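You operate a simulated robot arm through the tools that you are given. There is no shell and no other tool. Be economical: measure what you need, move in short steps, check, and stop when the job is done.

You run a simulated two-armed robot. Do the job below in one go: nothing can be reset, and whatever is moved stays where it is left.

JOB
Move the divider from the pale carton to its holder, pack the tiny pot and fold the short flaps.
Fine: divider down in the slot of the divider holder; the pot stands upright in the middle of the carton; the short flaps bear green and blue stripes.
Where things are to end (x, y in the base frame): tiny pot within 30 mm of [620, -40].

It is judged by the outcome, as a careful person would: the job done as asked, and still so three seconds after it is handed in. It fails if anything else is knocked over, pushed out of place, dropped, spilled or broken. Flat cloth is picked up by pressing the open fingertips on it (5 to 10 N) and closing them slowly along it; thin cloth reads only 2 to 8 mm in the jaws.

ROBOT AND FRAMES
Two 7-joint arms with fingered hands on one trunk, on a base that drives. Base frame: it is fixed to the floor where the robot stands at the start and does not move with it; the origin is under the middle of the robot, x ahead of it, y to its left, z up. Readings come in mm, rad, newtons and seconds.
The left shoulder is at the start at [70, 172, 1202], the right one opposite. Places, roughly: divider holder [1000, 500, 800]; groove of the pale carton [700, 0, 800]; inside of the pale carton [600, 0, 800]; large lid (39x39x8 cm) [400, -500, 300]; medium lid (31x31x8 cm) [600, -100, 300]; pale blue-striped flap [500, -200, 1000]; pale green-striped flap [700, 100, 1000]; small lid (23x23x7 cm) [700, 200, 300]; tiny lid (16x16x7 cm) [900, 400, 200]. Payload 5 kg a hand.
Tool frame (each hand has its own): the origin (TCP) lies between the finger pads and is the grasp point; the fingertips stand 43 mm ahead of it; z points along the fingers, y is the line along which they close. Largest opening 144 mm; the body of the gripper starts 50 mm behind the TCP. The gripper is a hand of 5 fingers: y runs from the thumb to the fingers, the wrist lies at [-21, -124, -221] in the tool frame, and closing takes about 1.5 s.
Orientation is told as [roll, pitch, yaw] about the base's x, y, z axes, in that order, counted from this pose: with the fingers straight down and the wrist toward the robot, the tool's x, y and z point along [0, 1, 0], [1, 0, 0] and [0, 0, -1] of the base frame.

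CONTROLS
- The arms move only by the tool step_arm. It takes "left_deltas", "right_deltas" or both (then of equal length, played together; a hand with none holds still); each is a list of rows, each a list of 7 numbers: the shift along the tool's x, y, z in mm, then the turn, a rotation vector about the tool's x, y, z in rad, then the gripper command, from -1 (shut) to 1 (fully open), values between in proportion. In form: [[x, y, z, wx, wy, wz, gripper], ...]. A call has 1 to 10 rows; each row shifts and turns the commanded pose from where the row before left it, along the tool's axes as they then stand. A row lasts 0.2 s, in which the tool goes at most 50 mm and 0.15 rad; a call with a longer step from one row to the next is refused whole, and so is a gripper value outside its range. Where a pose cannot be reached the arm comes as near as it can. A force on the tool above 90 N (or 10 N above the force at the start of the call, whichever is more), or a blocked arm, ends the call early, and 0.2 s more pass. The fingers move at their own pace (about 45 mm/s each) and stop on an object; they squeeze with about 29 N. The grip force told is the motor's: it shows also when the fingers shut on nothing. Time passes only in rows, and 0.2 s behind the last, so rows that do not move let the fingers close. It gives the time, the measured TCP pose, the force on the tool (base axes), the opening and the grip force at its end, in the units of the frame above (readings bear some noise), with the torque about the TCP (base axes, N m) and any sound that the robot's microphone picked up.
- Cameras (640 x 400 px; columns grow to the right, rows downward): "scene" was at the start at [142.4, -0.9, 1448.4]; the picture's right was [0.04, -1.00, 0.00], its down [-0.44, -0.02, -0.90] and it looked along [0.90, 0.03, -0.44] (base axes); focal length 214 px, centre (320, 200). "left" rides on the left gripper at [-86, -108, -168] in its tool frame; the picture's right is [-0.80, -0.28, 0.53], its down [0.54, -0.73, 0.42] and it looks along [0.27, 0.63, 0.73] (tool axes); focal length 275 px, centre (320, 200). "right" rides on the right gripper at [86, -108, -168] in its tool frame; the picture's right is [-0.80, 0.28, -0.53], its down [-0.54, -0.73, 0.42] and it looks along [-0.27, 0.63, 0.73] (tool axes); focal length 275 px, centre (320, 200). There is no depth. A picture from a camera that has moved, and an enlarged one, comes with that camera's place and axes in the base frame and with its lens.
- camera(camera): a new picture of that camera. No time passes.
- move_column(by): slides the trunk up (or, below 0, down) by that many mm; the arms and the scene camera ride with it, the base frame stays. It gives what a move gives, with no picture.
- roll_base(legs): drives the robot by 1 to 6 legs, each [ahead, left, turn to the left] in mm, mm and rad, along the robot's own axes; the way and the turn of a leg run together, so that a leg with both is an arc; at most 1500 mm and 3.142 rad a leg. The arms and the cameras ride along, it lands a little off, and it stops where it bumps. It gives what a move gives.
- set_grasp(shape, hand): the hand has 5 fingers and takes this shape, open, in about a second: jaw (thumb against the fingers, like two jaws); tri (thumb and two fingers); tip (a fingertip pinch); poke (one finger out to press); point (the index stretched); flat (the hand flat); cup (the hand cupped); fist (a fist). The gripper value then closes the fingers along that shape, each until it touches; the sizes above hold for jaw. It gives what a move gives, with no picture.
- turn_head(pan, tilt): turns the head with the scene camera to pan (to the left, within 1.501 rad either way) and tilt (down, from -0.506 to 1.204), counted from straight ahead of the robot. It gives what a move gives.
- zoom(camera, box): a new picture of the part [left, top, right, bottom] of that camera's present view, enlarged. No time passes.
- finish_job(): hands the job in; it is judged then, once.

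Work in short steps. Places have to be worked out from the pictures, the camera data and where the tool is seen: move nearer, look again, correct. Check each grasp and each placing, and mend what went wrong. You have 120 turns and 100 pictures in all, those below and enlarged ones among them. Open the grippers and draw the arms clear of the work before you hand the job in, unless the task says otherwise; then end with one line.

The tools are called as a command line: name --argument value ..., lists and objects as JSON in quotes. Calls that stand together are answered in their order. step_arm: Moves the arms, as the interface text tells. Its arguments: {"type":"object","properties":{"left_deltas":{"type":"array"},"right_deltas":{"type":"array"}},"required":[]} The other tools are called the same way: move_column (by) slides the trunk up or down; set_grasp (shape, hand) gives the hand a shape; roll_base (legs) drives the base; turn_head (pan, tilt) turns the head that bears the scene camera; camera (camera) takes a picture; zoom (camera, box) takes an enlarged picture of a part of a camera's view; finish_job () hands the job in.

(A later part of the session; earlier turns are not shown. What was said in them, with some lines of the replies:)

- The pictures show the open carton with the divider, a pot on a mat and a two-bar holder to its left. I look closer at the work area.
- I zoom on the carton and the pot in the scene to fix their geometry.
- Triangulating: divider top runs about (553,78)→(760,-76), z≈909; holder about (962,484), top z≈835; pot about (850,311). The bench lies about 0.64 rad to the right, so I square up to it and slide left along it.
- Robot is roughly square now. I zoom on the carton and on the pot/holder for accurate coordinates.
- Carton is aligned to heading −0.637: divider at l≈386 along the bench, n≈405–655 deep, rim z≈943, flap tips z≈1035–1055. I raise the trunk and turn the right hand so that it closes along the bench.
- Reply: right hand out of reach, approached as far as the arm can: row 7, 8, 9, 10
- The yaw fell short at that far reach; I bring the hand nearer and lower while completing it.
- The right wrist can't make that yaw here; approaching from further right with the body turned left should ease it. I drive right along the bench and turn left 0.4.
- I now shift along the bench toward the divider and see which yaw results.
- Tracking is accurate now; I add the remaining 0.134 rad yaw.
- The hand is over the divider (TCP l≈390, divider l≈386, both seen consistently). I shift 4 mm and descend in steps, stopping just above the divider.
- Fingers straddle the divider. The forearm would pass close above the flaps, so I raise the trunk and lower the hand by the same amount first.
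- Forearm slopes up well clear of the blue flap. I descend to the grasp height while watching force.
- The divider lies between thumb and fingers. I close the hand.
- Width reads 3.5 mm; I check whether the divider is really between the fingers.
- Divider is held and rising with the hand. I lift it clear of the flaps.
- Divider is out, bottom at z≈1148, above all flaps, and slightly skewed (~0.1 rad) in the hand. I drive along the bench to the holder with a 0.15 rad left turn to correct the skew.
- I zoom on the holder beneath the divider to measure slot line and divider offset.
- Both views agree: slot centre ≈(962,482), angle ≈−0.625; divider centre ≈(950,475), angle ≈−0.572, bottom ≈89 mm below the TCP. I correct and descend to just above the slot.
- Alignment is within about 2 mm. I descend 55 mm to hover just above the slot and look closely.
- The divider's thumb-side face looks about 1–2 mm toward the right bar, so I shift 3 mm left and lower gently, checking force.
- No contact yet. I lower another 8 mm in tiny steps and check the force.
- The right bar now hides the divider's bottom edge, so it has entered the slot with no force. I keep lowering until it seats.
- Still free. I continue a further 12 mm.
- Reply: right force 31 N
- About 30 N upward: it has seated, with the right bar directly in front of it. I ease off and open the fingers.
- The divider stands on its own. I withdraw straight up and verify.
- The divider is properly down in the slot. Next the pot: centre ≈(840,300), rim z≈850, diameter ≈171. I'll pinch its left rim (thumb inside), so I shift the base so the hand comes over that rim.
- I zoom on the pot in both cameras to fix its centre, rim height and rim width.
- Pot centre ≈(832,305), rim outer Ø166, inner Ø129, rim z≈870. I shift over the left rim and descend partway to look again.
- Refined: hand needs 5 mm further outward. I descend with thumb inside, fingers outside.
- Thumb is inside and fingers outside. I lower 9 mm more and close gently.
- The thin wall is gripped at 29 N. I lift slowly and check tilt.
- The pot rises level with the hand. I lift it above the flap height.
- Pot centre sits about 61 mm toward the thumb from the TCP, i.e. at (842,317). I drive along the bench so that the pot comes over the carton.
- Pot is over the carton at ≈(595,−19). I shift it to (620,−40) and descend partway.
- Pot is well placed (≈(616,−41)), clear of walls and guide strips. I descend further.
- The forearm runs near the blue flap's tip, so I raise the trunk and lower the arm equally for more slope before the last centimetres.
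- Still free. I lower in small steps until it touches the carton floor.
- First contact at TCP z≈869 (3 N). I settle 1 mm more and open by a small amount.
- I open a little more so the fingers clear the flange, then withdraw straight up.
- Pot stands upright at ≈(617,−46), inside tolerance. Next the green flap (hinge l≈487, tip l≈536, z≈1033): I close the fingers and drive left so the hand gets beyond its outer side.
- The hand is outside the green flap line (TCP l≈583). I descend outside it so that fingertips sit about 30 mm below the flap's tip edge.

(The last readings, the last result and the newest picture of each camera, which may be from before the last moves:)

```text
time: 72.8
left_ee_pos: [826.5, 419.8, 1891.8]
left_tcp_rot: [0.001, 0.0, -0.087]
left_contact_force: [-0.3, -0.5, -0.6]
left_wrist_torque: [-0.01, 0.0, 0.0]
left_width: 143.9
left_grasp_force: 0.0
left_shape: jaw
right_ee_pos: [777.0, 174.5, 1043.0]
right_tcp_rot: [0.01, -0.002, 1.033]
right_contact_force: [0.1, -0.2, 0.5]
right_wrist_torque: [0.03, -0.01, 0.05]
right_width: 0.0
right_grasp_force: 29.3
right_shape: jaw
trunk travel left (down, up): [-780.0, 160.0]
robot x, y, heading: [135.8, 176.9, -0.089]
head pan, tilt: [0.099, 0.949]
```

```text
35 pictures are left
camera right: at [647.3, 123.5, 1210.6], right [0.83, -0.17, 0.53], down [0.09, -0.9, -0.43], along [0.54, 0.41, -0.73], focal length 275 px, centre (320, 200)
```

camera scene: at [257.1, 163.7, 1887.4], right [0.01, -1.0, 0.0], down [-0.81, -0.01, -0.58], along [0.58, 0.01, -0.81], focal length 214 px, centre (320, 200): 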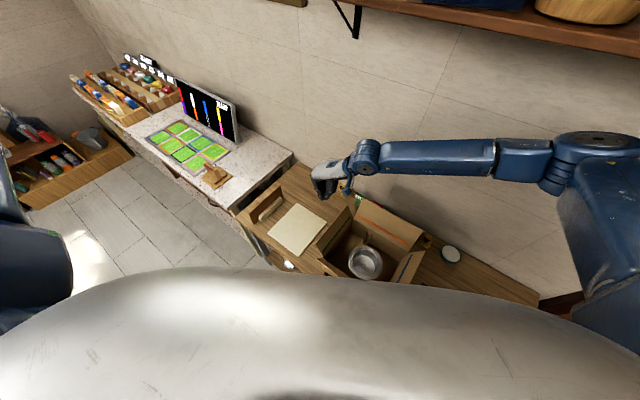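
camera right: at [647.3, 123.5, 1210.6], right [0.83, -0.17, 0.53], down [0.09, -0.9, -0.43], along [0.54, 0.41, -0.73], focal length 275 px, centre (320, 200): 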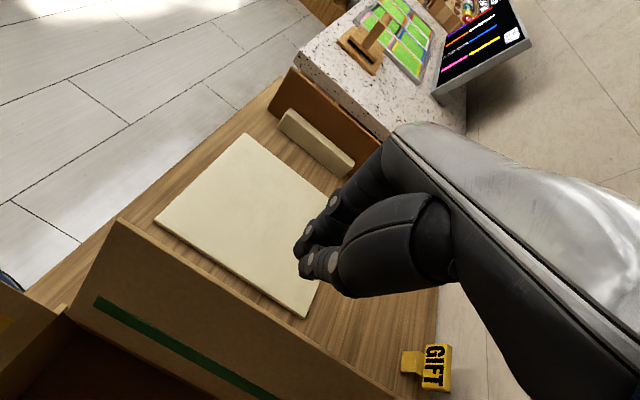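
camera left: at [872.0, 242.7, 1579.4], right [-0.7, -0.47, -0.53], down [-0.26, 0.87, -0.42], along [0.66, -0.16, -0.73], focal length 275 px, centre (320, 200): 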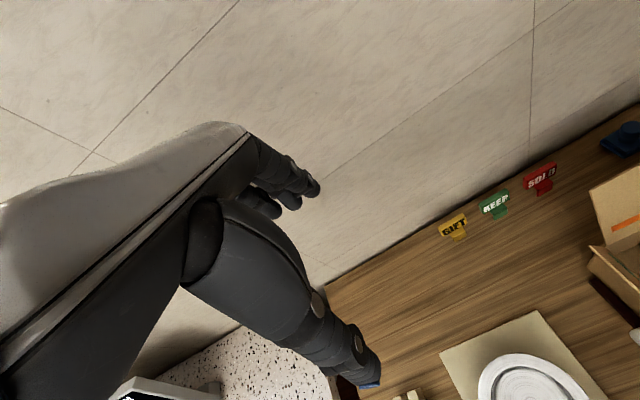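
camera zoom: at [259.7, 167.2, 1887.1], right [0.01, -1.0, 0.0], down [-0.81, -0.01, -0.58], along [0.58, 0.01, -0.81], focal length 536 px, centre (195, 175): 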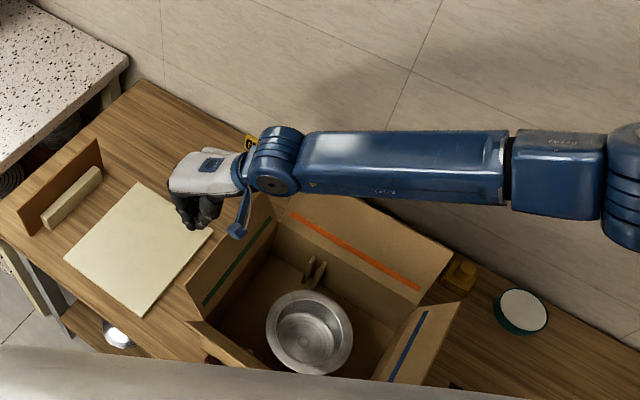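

Hand is outside the flap, clear. I push toward the carton (−l) in modest steps.

step_arm --right_deltas '[[2, -20, 0, 0, 0, 0, -1], [2, -20, 0, 0, 0, 0, -1], [2, -20, 0, 0, 0, 0, -1], [2, -20, 0, 0, 0, 0, -1], [2, -20, 0, 0, 0, 0, -1], [1, -15, 0, 0, 0, 0, -1], [0, 0, 0, 0, 0, 0, -1]]'

zoom --camera "scene" --box '[280, 130, 460, 290]'

camera --camera "right"

```text
time: 74.4
left_ee_pos: [826.7, 421.6, 1890.5]
left_tcp_rot: [0.0, 0.0, -0.087]
left_contact_force: [0.4, 0.1, -0.6]
left_wrist_torque: [-0.03, 0.04, -0.01]
left_width: 144.0
left_grasp_force: 0.1
left_shape: jaw
right_ee_pos: [708.6, 82.5, 1041.9]
right_tcp_rot: [0.011, -0.001, 1.034]
right_contact_force: [0.3, 0.9, 0.8]
right_wrist_torque: [0.0, -0.03, 0.01]
right_width: 0.0
right_grasp_force: 29.0
right_shape: jaw
trunk travel left (down, up): [-780.0, 160.0]
robot x, y, heading: [137.1, 177.2, -0.085]
head pan, tilt: [0.099, 0.949]
```

```text
2.50 times, centred on (370, 210) of scene
camera zoom: at [260.9, 168.5, 1887.0], right [0.01, -1.0, 0.0], down [-0.81, -0.01, -0.58], along [0.58, 0.01, -0.81], focal length 536 px, centre (195, 175)
```

zoom: 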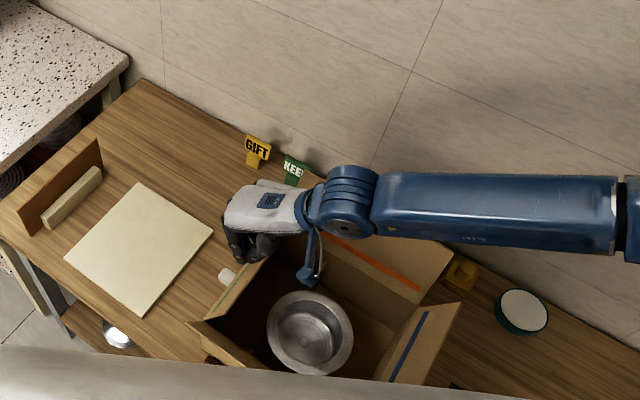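

```text
33 pictures are left
camera right: at [579.0, 31.5, 1210.2], right [0.83, -0.17, 0.53], down [0.09, -0.9, -0.43], along [0.54, 0.41, -0.73], focal length 275 px, centre (320, 200)
```

right: 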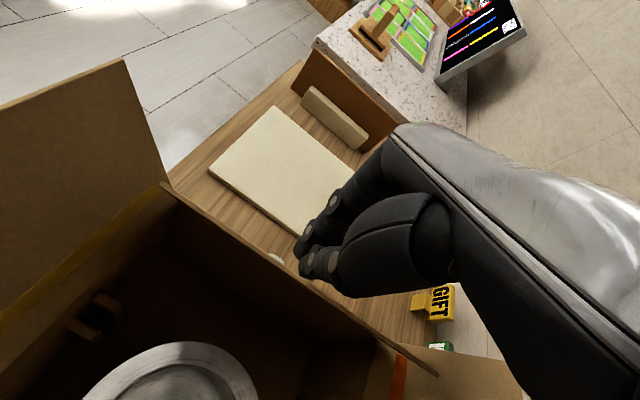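

The flap followed easily and is now about upright. I keep pushing it inward past vertical.

step_arm --right_deltas '[[2, -15, 0, 0, 0, 0, -1], [2, -15, 0, 0, 0, 0, -1], [2, -15, 0, 0, 0, 0, -1], [1, -15, 4, 0, 0, 0, -1], [1, -10, 6, 0, 0, 0, -1], [0, 0, 0, 0, 0, 0, -1]]'

zoom --camera "scene" --box '[280, 130, 460, 290]'

camera --camera "right"

```text
time: 75.8
left_ee_pos: [827.6, 420.1, 1891.5]
left_tcp_rot: [-0.001, 0.0, -0.087]
left_contact_force: [0.1, 0.4, -1.3]
left_wrist_torque: [-0.02, 0.02, 0.01]
left_width: 143.9
left_grasp_force: 0.0
left_shape: jaw
right_ee_pos: [665.0, 25.4, 1033.8]
right_tcp_rot: [0.01, -0.001, 1.034]
right_contact_force: [0.2, -0.4, 0.0]
right_wrist_torque: [-0.02, 0.01, 0.01]
right_width: 0.3
right_grasp_force: 29.4
right_shape: jaw
trunk travel left (down, up): [-780.0, 160.0]
robot x, y, heading: [137.8, 176.5, -0.09]
head pan, tilt: [0.099, 0.949]
```

```text
2.50 times, centred on (370, 210) of scene
camera zoom: at [260.6, 168.0, 1887.1], right [0.01, -1.0, 0.0], down [-0.81, -0.01, -0.58], along [0.58, 0.01, -0.81], focal length 536 px, centre (195, 175)
```

zoom: 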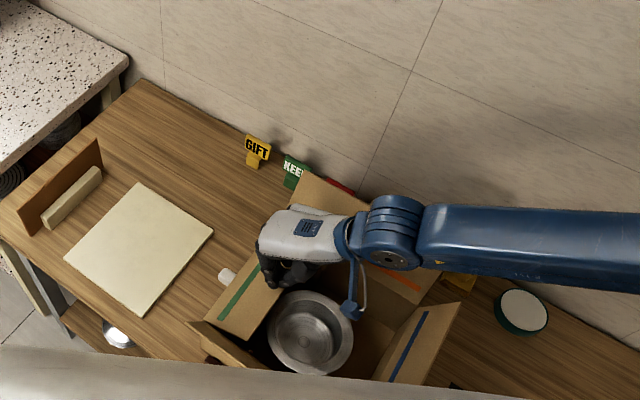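

```text
31 pictures are left
camera right: at [536.0, -23.6, 1201.4], right [0.83, -0.17, 0.53], down [0.09, -0.9, -0.43], along [0.54, 0.41, -0.73], focal length 275 px, centre (320, 200)
```

right: 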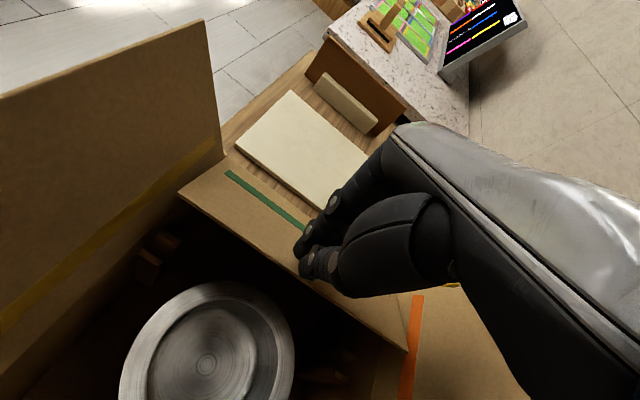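

The flap stays where it is pushed. Now I press it down with the fingertips toward horizontal.

step_arm --right_deltas '[[0, 0, 10, 0, 0, 0, -1], [0, 0, 10, 0, 0, 0, -1], [0, 0, 10, 0, 0, 0, -1], [0, 0, 8, 0, 0, 0, -1], [0, 0, 5, 0, 0, 0, -1], [0, 0, 0, 0, 0, 0, -1]]'

zoom --camera "scene" --box '[330, 200, 430, 290]'

camera --camera "right"

```text
time: 77.2
left_ee_pos: [828.2, 421.9, 1891.7]
left_tcp_rot: [0.001, 0.001, -0.087]
left_contact_force: [0.3, 0.2, -0.2]
left_wrist_torque: [-0.01, 0.04, 0.01]
left_width: 143.6
left_grasp_force: 0.0
left_shape: jaw
right_ee_pos: [663.9, 25.3, 988.4]
right_tcp_rot: [0.011, -0.002, 1.032]
right_contact_force: [0.1, -0.4, -0.2]
right_wrist_torque: [0.0, 0.0, 0.0]
right_width: 0.0
right_grasp_force: 28.9
right_shape: jaw
trunk travel left (down, up): [-780.0, 160.0]
robot x, y, heading: [136.2, 181.9, -0.088]
head pan, tilt: [0.099, 0.949]
```

```text
4.44 times, centred on (380, 245) of scene
camera zoom: at [260.5, 167.9, 1887.1], right [0.01, -1.0, 0.0], down [-0.81, -0.01, -0.58], along [0.58, 0.01, -0.81], focal length 953 px, centre (53, 0)
```

zoom: 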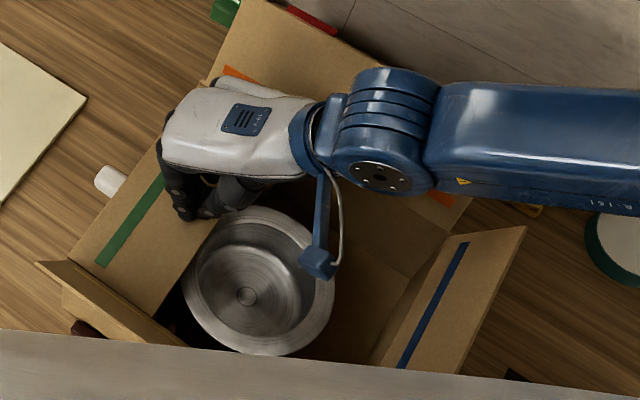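

```text
29 pictures are left
camera right: at [535.0, -23.6, 1157.0], right [0.83, -0.17, 0.53], down [0.09, -0.9, -0.43], along [0.54, 0.41, -0.73], focal length 275 px, centre (320, 200)
```

right: 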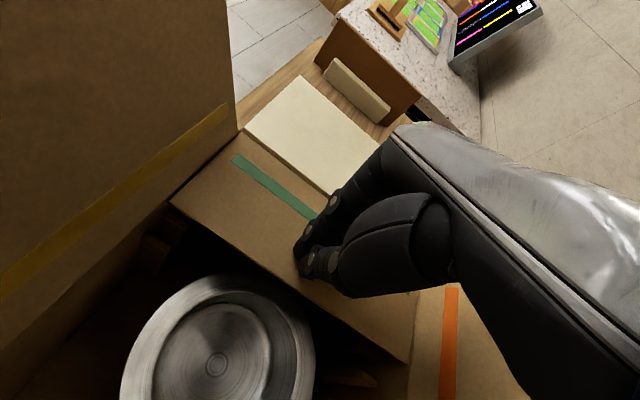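

The green flap is nearly flat. I press 8 mm more to finish it, checking force.

step_arm --right_deltas '[[0, 0, 4, 0, 0, 0, -1], [0, 0, 4, 0, 0, 0, -1], [0, 0, 0, 0, 0, 0, -1]]'

```text
time: 78.0
left_ee_pos: [823.8, 421.2, 1892.6]
left_tcp_rot: [0.0, -0.001, -0.088]
left_contact_force: [0.0, -0.9, -0.4]
left_wrist_torque: [0.03, 0.03, 0.0]
left_width: 143.6
left_grasp_force: 0.1
left_shape: jaw
right_ee_pos: [664.9, 27.8, 985.6]
right_tcp_rot: [0.011, -0.006, 1.032]
right_contact_force: [-3.6, -5.0, 41.4]
right_wrist_torque: [-0.01, 0.29, -0.01]
right_width: 0.2
right_grasp_force: 29.4
right_shape: jaw
trunk travel left (down, up): [-780.0, 160.0]
robot x, y, heading: [133.9, 175.4, -0.091]
head pan, tilt: [0.099, 0.949]
```

A firm stop at 41 N: the green flap is fully closed. I lift the hand and check that it stays.

step_arm --right_deltas '[[0, 0, -10, 0, 0, 0, -1], [0, 0, -30, 0, 0, 0, -1], [0, 0, -45, 0, 0, 0, -1], [0, 0, -45, 0, 0, 0, -1], [0, 0, -45, 0, 0, 0, -1], [0, 0, -45, 0, 0, 0, -1], [0, 0, -30, 0, 0, 0, -1]]'

zoom --camera "scene" --box '[320, 180, 440, 290]'

```text
time: 79.6
left_ee_pos: [826.3, 421.2, 1891.5]
left_tcp_rot: [0.0, 0.0, -0.087]
left_contact_force: [0.2, -0.1, 0.5]
left_wrist_torque: [-0.01, 0.03, 0.0]
left_width: 143.8
left_grasp_force: 0.0
left_shape: jaw
right_ee_pos: [667.6, 24.7, 1232.7]
right_tcp_rot: [0.01, -0.003, 1.033]
right_contact_force: [-0.2, 0.1, -0.1]
right_wrist_torque: [-0.01, -0.02, 0.02]
right_width: 0.0
right_grasp_force: 28.9
right_shape: jaw
trunk travel left (down, up): [-780.0, 160.0]
robot x, y, heading: [136.8, 172.1, -0.093]
head pan, tilt: [0.099, 0.949]
```

```text
3.64 times, centred on (380, 235) of scene
camera zoom: at [259.2, 168.2, 1887.1], right [0.01, -1.0, 0.0], down [-0.81, -0.01, -0.58], along [0.58, 0.01, -0.81], focal length 780 px, centre (102, 73)
```

zoom: 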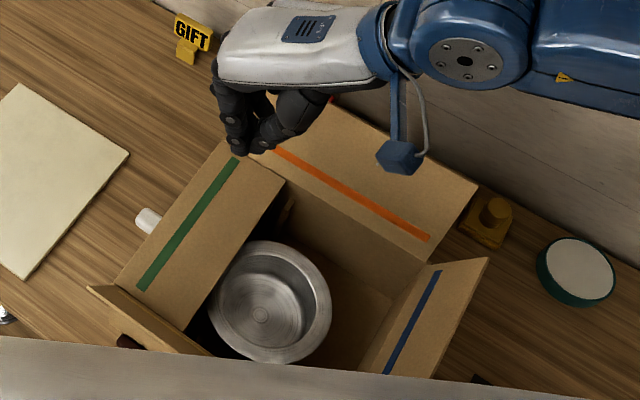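

Green flap stays flat and the pot is unmoved. I drive right so that the hand gets outside the blue flap.

roll_base --legs '[[-172, -281, 0]]'

camera --camera "right"

camera --camera "scene"

```text
time: 81.7
left_ee_pos: [633.7, 163.0, 1889.5]
left_tcp_rot: [0.0, 0.002, -0.088]
left_contact_force: [0.0, 1.3, -1.1]
left_wrist_torque: [-0.04, 0.04, -0.03]
left_width: 143.7
left_grasp_force: 0.1
left_shape: jaw
right_ee_pos: [472.8, -234.1, 1229.6]
right_tcp_rot: [0.012, 0.0, 1.032]
right_contact_force: [0.8, 0.6, -1.0]
right_wrist_torque: [-0.01, 0.03, 0.0]
right_width: 0.0
right_grasp_force: 29.2
right_shape: jaw
trunk travel left (down, up): [-780.0, 160.0]
robot x, y, heading: [-60.0, -83.9, -0.087]
head pan, tilt: [0.099, 0.949]
```

```text
27 pictures are left
camera right: at [344.0, -283.6, 1399.6], right [0.83, -0.17, 0.52], down [0.09, -0.9, -0.43], along [0.54, 0.4, -0.74], focal length 275 px, centre (320, 200)
```

right: 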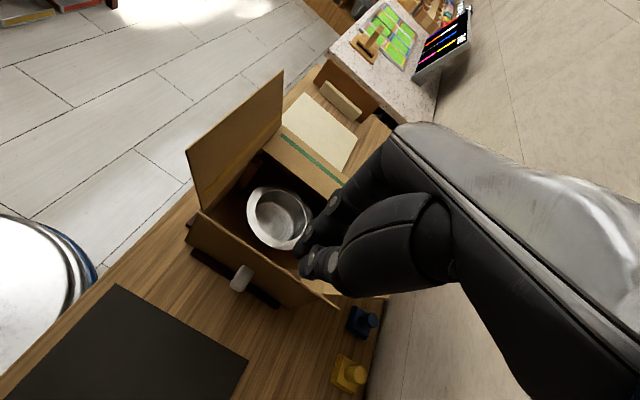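

```text
26 pictures are left
camera scene: at [66.6, -88.8, 1886.8], right [0.01, -1.0, 0.0], down [-0.81, -0.01, -0.58], along [0.58, 0.0, -0.81], focal length 214 px, centre (320, 200)
```

scene: 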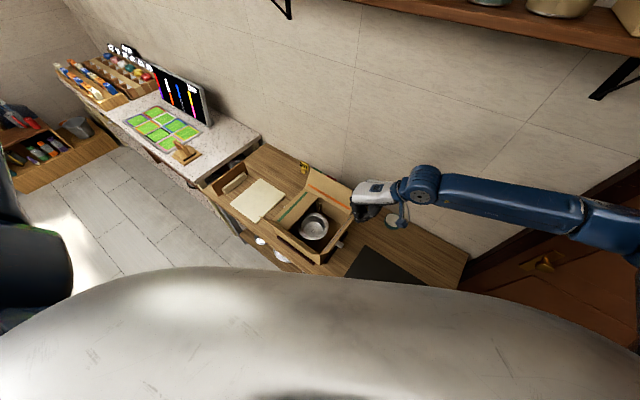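

TCP is at l≈93; I back off 35 mm more to the right and descend outside the blue flap.

step_arm --right_deltas '[[2, -18, 10, 0, 0, 0, -1], [2, -17, 10, 0, 0, 0, -1], [0, 0, 40, 0, 0, 0, -1], [0, 0, 40, 0, 0, 0, -1], [0, 0, 40, 0, 0, 0, -1], [0, 0, 0, 0, 0, 0, -1]]'

zoom --camera "scene" --box '[270, 150, 440, 280]'

camera --camera "right"

```text
time: 83.1
left_ee_pos: [632.1, 160.2, 1892.1]
left_tcp_rot: [0.001, 0.0, -0.088]
left_contact_force: [0.6, -0.3, -0.1]
left_wrist_torque: [-0.03, 0.02, 0.01]
left_width: 143.8
left_grasp_force: 0.1
left_shape: jaw
right_ee_pos: [447.9, -261.2, 1090.0]
right_tcp_rot: [0.01, -0.002, 1.031]
right_contact_force: [-0.5, -0.3, -1.0]
right_wrist_torque: [0.0, 0.01, -0.02]
right_width: 0.0
right_grasp_force: 29.1
right_shape: jaw
trunk travel left (down, up): [-780.0, 160.0]
robot x, y, heading: [-57.1, -83.2, -0.087]
head pan, tilt: [0.099, 0.949]
```

```text
3.08 times, centred on (355, 215) of scene
camera zoom: at [64.0, -91.7, 1887.1], right [0.01, -1.0, 0.0], down [-0.81, -0.01, -0.58], along [0.58, 0.01, -0.81], focal length 660 px, centre (212, 154)
```

zoom: 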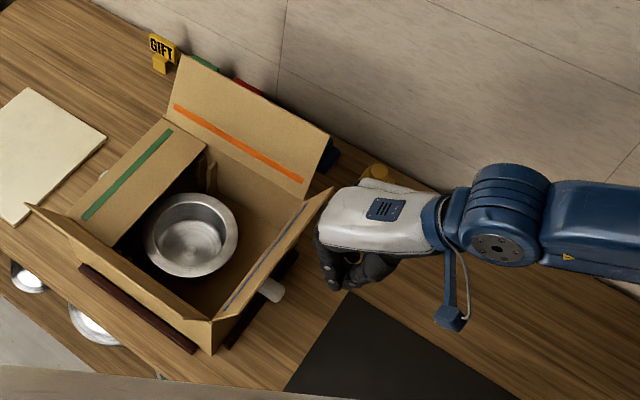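

```text
24 pictures are left
camera right: at [318.7, -311.6, 1258.5], right [0.83, -0.17, 0.53], down [0.09, -0.9, -0.43], along [0.55, 0.41, -0.73], focal length 275 px, centre (320, 200)
```

right: 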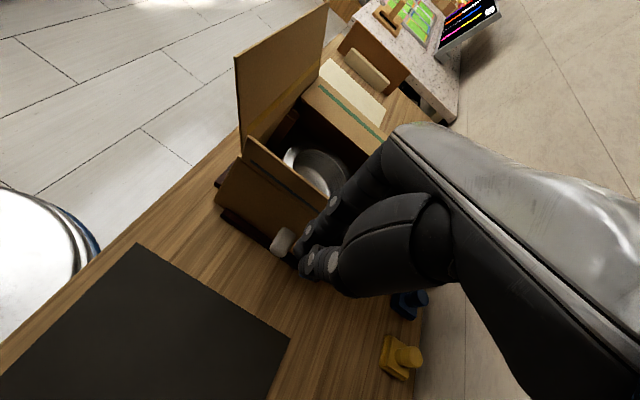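

Now descend the last 48 mm and push the blue flap inward (+l).

step_arm --right_deltas '[[0, 0, 24, 0, 0, 0, -1], [0, 0, 24, 0, 0, 0, -1], [-2, 20, 0, 0, 0, 0, -1], [-2, 20, 0, 0, 0, 0, -1], [-2, 20, 0, 0, 0, 0, -1], [-2, 20, 0, 0, 0, 0, -1], [-1, 15, 0, 0, 0, 0, -1], [0, 0, 0, 0, 0, 0, -1]]'

zoom --camera "scene" --box '[270, 150, 440, 280]'

camera --camera "right"

```text
time: 84.9
left_ee_pos: [632.0, 159.5, 1892.2]
left_tcp_rot: [0.0, -0.001, -0.088]
left_contact_force: [0.0, 0.1, 0.9]
left_wrist_torque: [0.02, -0.01, -0.02]
left_width: 144.0
left_grasp_force: 0.2
left_shape: jaw
right_ee_pos: [503.1, -186.2, 1044.8]
right_tcp_rot: [0.012, -0.002, 1.032]
right_contact_force: [0.5, -0.5, -0.3]
right_wrist_torque: [-0.01, 0.01, -0.01]
right_width: 0.0
right_grasp_force: 28.5
right_shape: jaw
trunk travel left (down, up): [-780.0, 160.0]
robot x, y, heading: [-59.5, -83.5, -0.096]
head pan, tilt: [0.099, 0.949]
```

```text
3.08 times, centred on (355, 215) of scene
camera zoom: at [63.7, -92.6, 1887.1], right [0.01, -1.0, 0.0], down [-0.81, -0.01, -0.58], along [0.58, 0.01, -0.81], focal length 660 px, centre (212, 154)
```

zoom: 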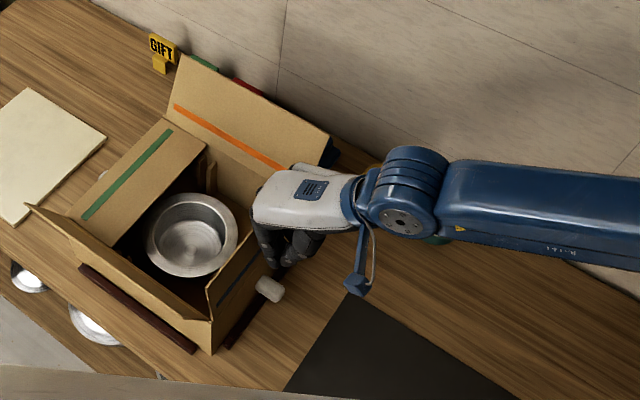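

```text
22 pictures are left
camera right: at [374.2, -236.2, 1212.2], right [0.83, -0.17, 0.53], down [0.09, -0.9, -0.43], along [0.55, 0.41, -0.73], focal length 275 px, centre (320, 200)
```

right: 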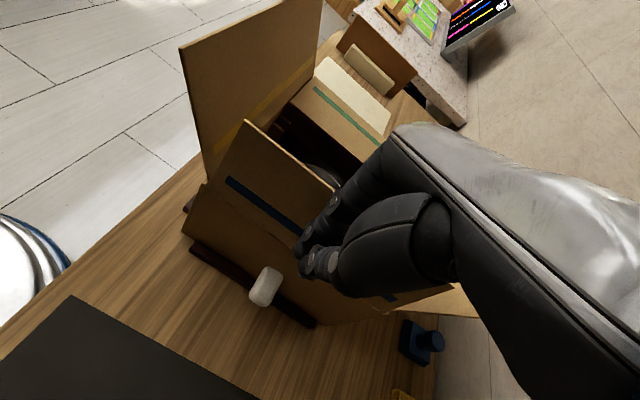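

The blue flap is just past vertical. I continue inward, then begin pressing down.

step_arm --right_deltas '[[-2, 17, 0, 0, 0, 0, -1], [-2, 17, 0, 0, 0, 0, -1], [-2, 17, 0, 0, 0, 0, -1], [-1, 15, 0, 0, 0, 0, -1], [-1, 12, 5, 0, 0, 0, -1], [0, 8, 8, 0, 0, 0, -1], [0, 0, 8, 0, 0, 0, -1], [0, 0, 0, 0, 0, 0, -1]]'

zoom --camera "scene" --box '[270, 150, 440, 280]'

camera --camera "right"

```text
time: 86.7
left_ee_pos: [630.9, 158.8, 1891.9]
left_tcp_rot: [0.001, -0.001, -0.089]
left_contact_force: [0.1, 0.0, 0.6]
left_wrist_torque: [0.01, -0.02, -0.02]
left_width: 143.7
left_grasp_force: 0.0
left_shape: jaw
right_ee_pos: [556.3, -115.6, 1022.7]
right_tcp_rot: [0.012, -0.002, 1.032]
right_contact_force: [0.5, -0.6, 0.2]
right_wrist_torque: [0.01, 0.04, 0.0]
right_width: 0.0
right_grasp_force: 28.9
right_shape: jaw
trunk travel left (down, up): [-780.0, 160.0]
robot x, y, heading: [-59.3, -83.2, -0.088]
head pan, tilt: [0.099, 0.949]
```

```text
3.08 times, centred on (355, 215) of scene
camera zoom: at [63.8, -92.7, 1887.1], right [0.01, -1.0, 0.0], down [-0.81, -0.01, -0.58], along [0.58, 0.01, -0.81], focal length 660 px, centre (212, 154)
```

zoom: 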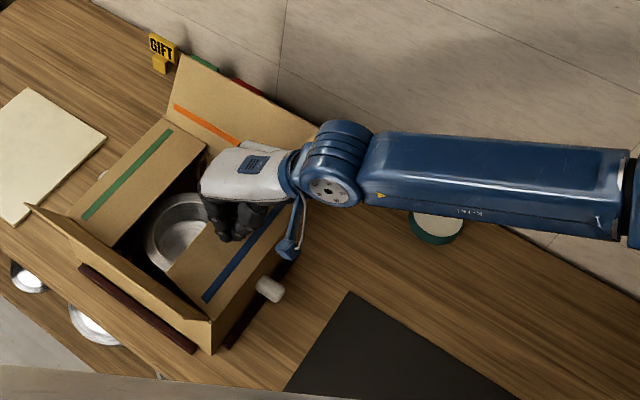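

```text
20 pictures are left
camera right: at [426.9, -165.8, 1191.1], right [0.83, -0.17, 0.53], down [0.09, -0.9, -0.43], along [0.55, 0.41, -0.73], focal length 275 px, centre (320, 200)
```

right: 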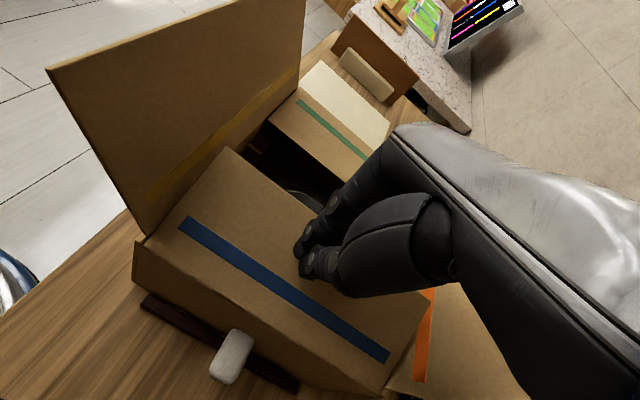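

The flap is folded well over; I press straight down to flatten it.

step_arm --right_deltas '[[0, 0, 10, 0, 0, 0, -1], [0, 0, 10, 0, 0, 0, -1], [0, 0, 10, 0, 0, 0, -1], [0, 0, 6, 0, 0, 0, -1], [0, 0, 0, 0, 0, 0, -1]]'

```text
time: 87.9
left_ee_pos: [630.6, 158.8, 1891.8]
left_tcp_rot: [-0.001, -0.001, -0.092]
left_contact_force: [-0.2, 0.5, 0.3]
left_wrist_torque: [0.03, -0.02, -0.02]
left_width: 143.8
left_grasp_force: 0.1
left_shape: jaw
right_ee_pos: [554.9, -115.4, 988.2]
right_tcp_rot: [0.01, -0.003, 1.032]
right_contact_force: [0.0, -2.6, 13.0]
right_wrist_torque: [-0.23, 0.14, 0.03]
right_width: 0.3
right_grasp_force: 29.3
right_shape: jaw
trunk travel left (down, up): [-780.0, 160.0]
robot x, y, heading: [-54.2, -83.1, -0.088]
head pan, tilt: [0.099, 0.949]
```

One more small press for the firm stop, then I lift away.

step_arm --right_deltas '[[0, 0, 2, 0, 0, 0, -1], [0, 0, 0, 0, 0, 0, -1], [0, 0, -10, 0, 0, 0, -1], [0, 0, -30, 0, 0, 0, -1], [0, 0, -45, 0, 0, 0, -1], [0, 0, -45, 0, 0, 0, -1], [0, 0, -45, 0, 0, 0, -1], [0, 0, -45, 0, 0, 0, -1], [0, 0, -40, 0, 0, 0, -1]]'

camera --camera "right"

zoom --camera "scene" --box '[270, 150, 440, 280]'

```text
time: 89.9
left_ee_pos: [629.8, 158.7, 1891.1]
left_tcp_rot: [0.0, 0.0, -0.089]
left_contact_force: [0.0, -0.3, 0.6]
left_wrist_torque: [0.0, -0.01, 0.03]
left_width: 143.7
left_grasp_force: 0.1
left_shape: jaw
right_ee_pos: [556.1, -117.1, 1245.9]
right_tcp_rot: [0.01, -0.002, 1.032]
right_contact_force: [0.2, 0.3, -0.6]
right_wrist_torque: [0.01, -0.03, 0.0]
right_width: 0.0
right_grasp_force: 29.3
right_shape: jaw
trunk travel left (down, up): [-780.0, 160.0]
robot x, y, heading: [-57.4, -86.1, -0.087]
head pan, tilt: [0.099, 0.949]
```

```text
19 pictures are left
camera right: at [426.2, -167.9, 1413.8], right [0.83, -0.17, 0.53], down [0.09, -0.9, -0.43], along [0.55, 0.41, -0.73], focal length 275 px, centre (320, 200)
```

right: 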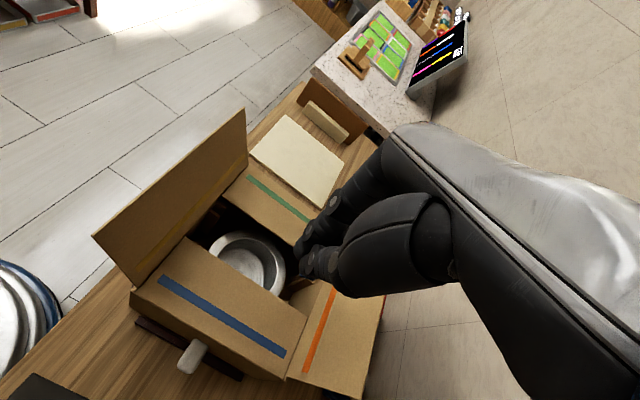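

```text
3.08 times, centred on (355, 215) of scene
camera zoom: at [62.8, -92.4, 1887.1], right [0.01, -1.0, 0.0], down [-0.81, -0.01, -0.58], along [0.58, 0.01, -0.81], focal length 660 px, centre (212, 154)
```

zoom: 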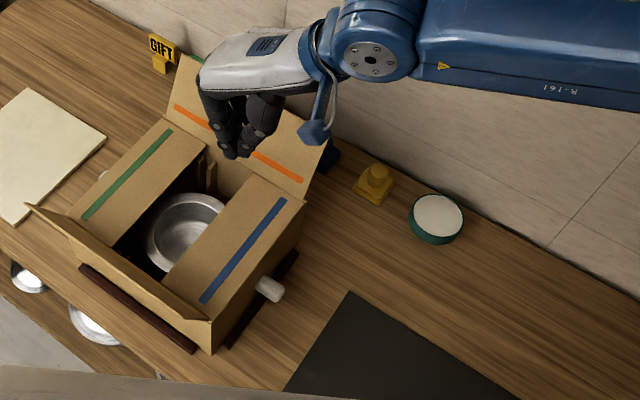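

Both short flaps lie flat. I open the gripper and back away from the bench, then check the whole scene.

step_arm --right_deltas '[[0, 0, -30, 0, 0, 0, 0], [0, 0, -30, 0, 0, 0, 1], [0, 0, 0, 0, 0, 0, 1], [0, 0, 0, 0, 0, 0, 1], [0, 0, 0, 0, 0, 0, 1]]'

roll_base --legs '[[-170, 105, 0]]'

zoom --camera "scene" --box '[180, 110, 480, 290]'

```text
time: 91.1
left_ee_pos: [630.6, 159.7, 1892.0]
left_tcp_rot: [0.0, 0.0, -0.089]
left_contact_force: [-1.0, -0.5, 0.6]
left_wrist_torque: [-0.01, 0.01, 0.03]
left_width: 143.5
left_grasp_force: 0.1
left_shape: jaw
right_ee_pos: [556.9, -118.9, 1304.5]
right_tcp_rot: [0.011, -0.002, 1.031]
right_contact_force: [-1.1, 0.1, 0.9]
right_wrist_torque: [0.05, 0.02, -0.02]
right_width: 89.6
right_grasp_force: 0.0
right_shape: jaw
trunk travel left (down, up): [-780.0, 160.0]
robot x, y, heading: [-61.5, -84.8, -0.09]
head pan, tilt: [0.099, 0.949]
```

```text
time: 92.7
left_ee_pos: [477.4, 273.9, 1889.8]
left_tcp_rot: [0.002, 0.003, -0.092]
left_contact_force: [1.4, -1.2, -0.1]
left_wrist_torque: [0.07, 0.05, 0.0]
left_width: 143.8
left_grasp_force: 0.1
left_shape: jaw
right_ee_pos: [401.9, -2.6, 1302.2]
right_tcp_rot: [0.015, -0.003, 1.029]
right_contact_force: [0.4, -0.5, -0.7]
right_wrist_torque: [0.01, 0.05, 0.0]
right_width: 143.5
right_grasp_force: 0.0
right_shape: jaw
trunk travel left (down, up): [-780.0, 160.0]
robot x, y, heading: [-215.4, 34.6, -0.093]
head pan, tilt: [0.099, 0.949]
```

```text
2.13 times, centred on (330, 200) of scene
camera zoom: at [-89.5, 23.6, 1886.6], right [0.01, -1.0, 0.0], down [-0.81, -0.01, -0.58], along [0.58, 0.01, -0.81], focal length 458 px, centre (299, 200)
```

zoom: 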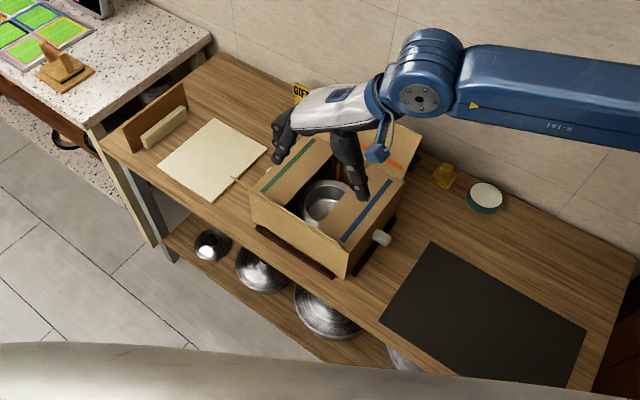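

Divider sits in the holder, pot stands in the carton, both short flaps lie flat, and everything else is in place. I hand in.

finish_job

```text
The job is handed in.
```

The job is handed in: the divider is down in its holder's slot, the pot stands upright in the carton at about (617, −46), and the green- and blue-striped short flaps are folded flat.
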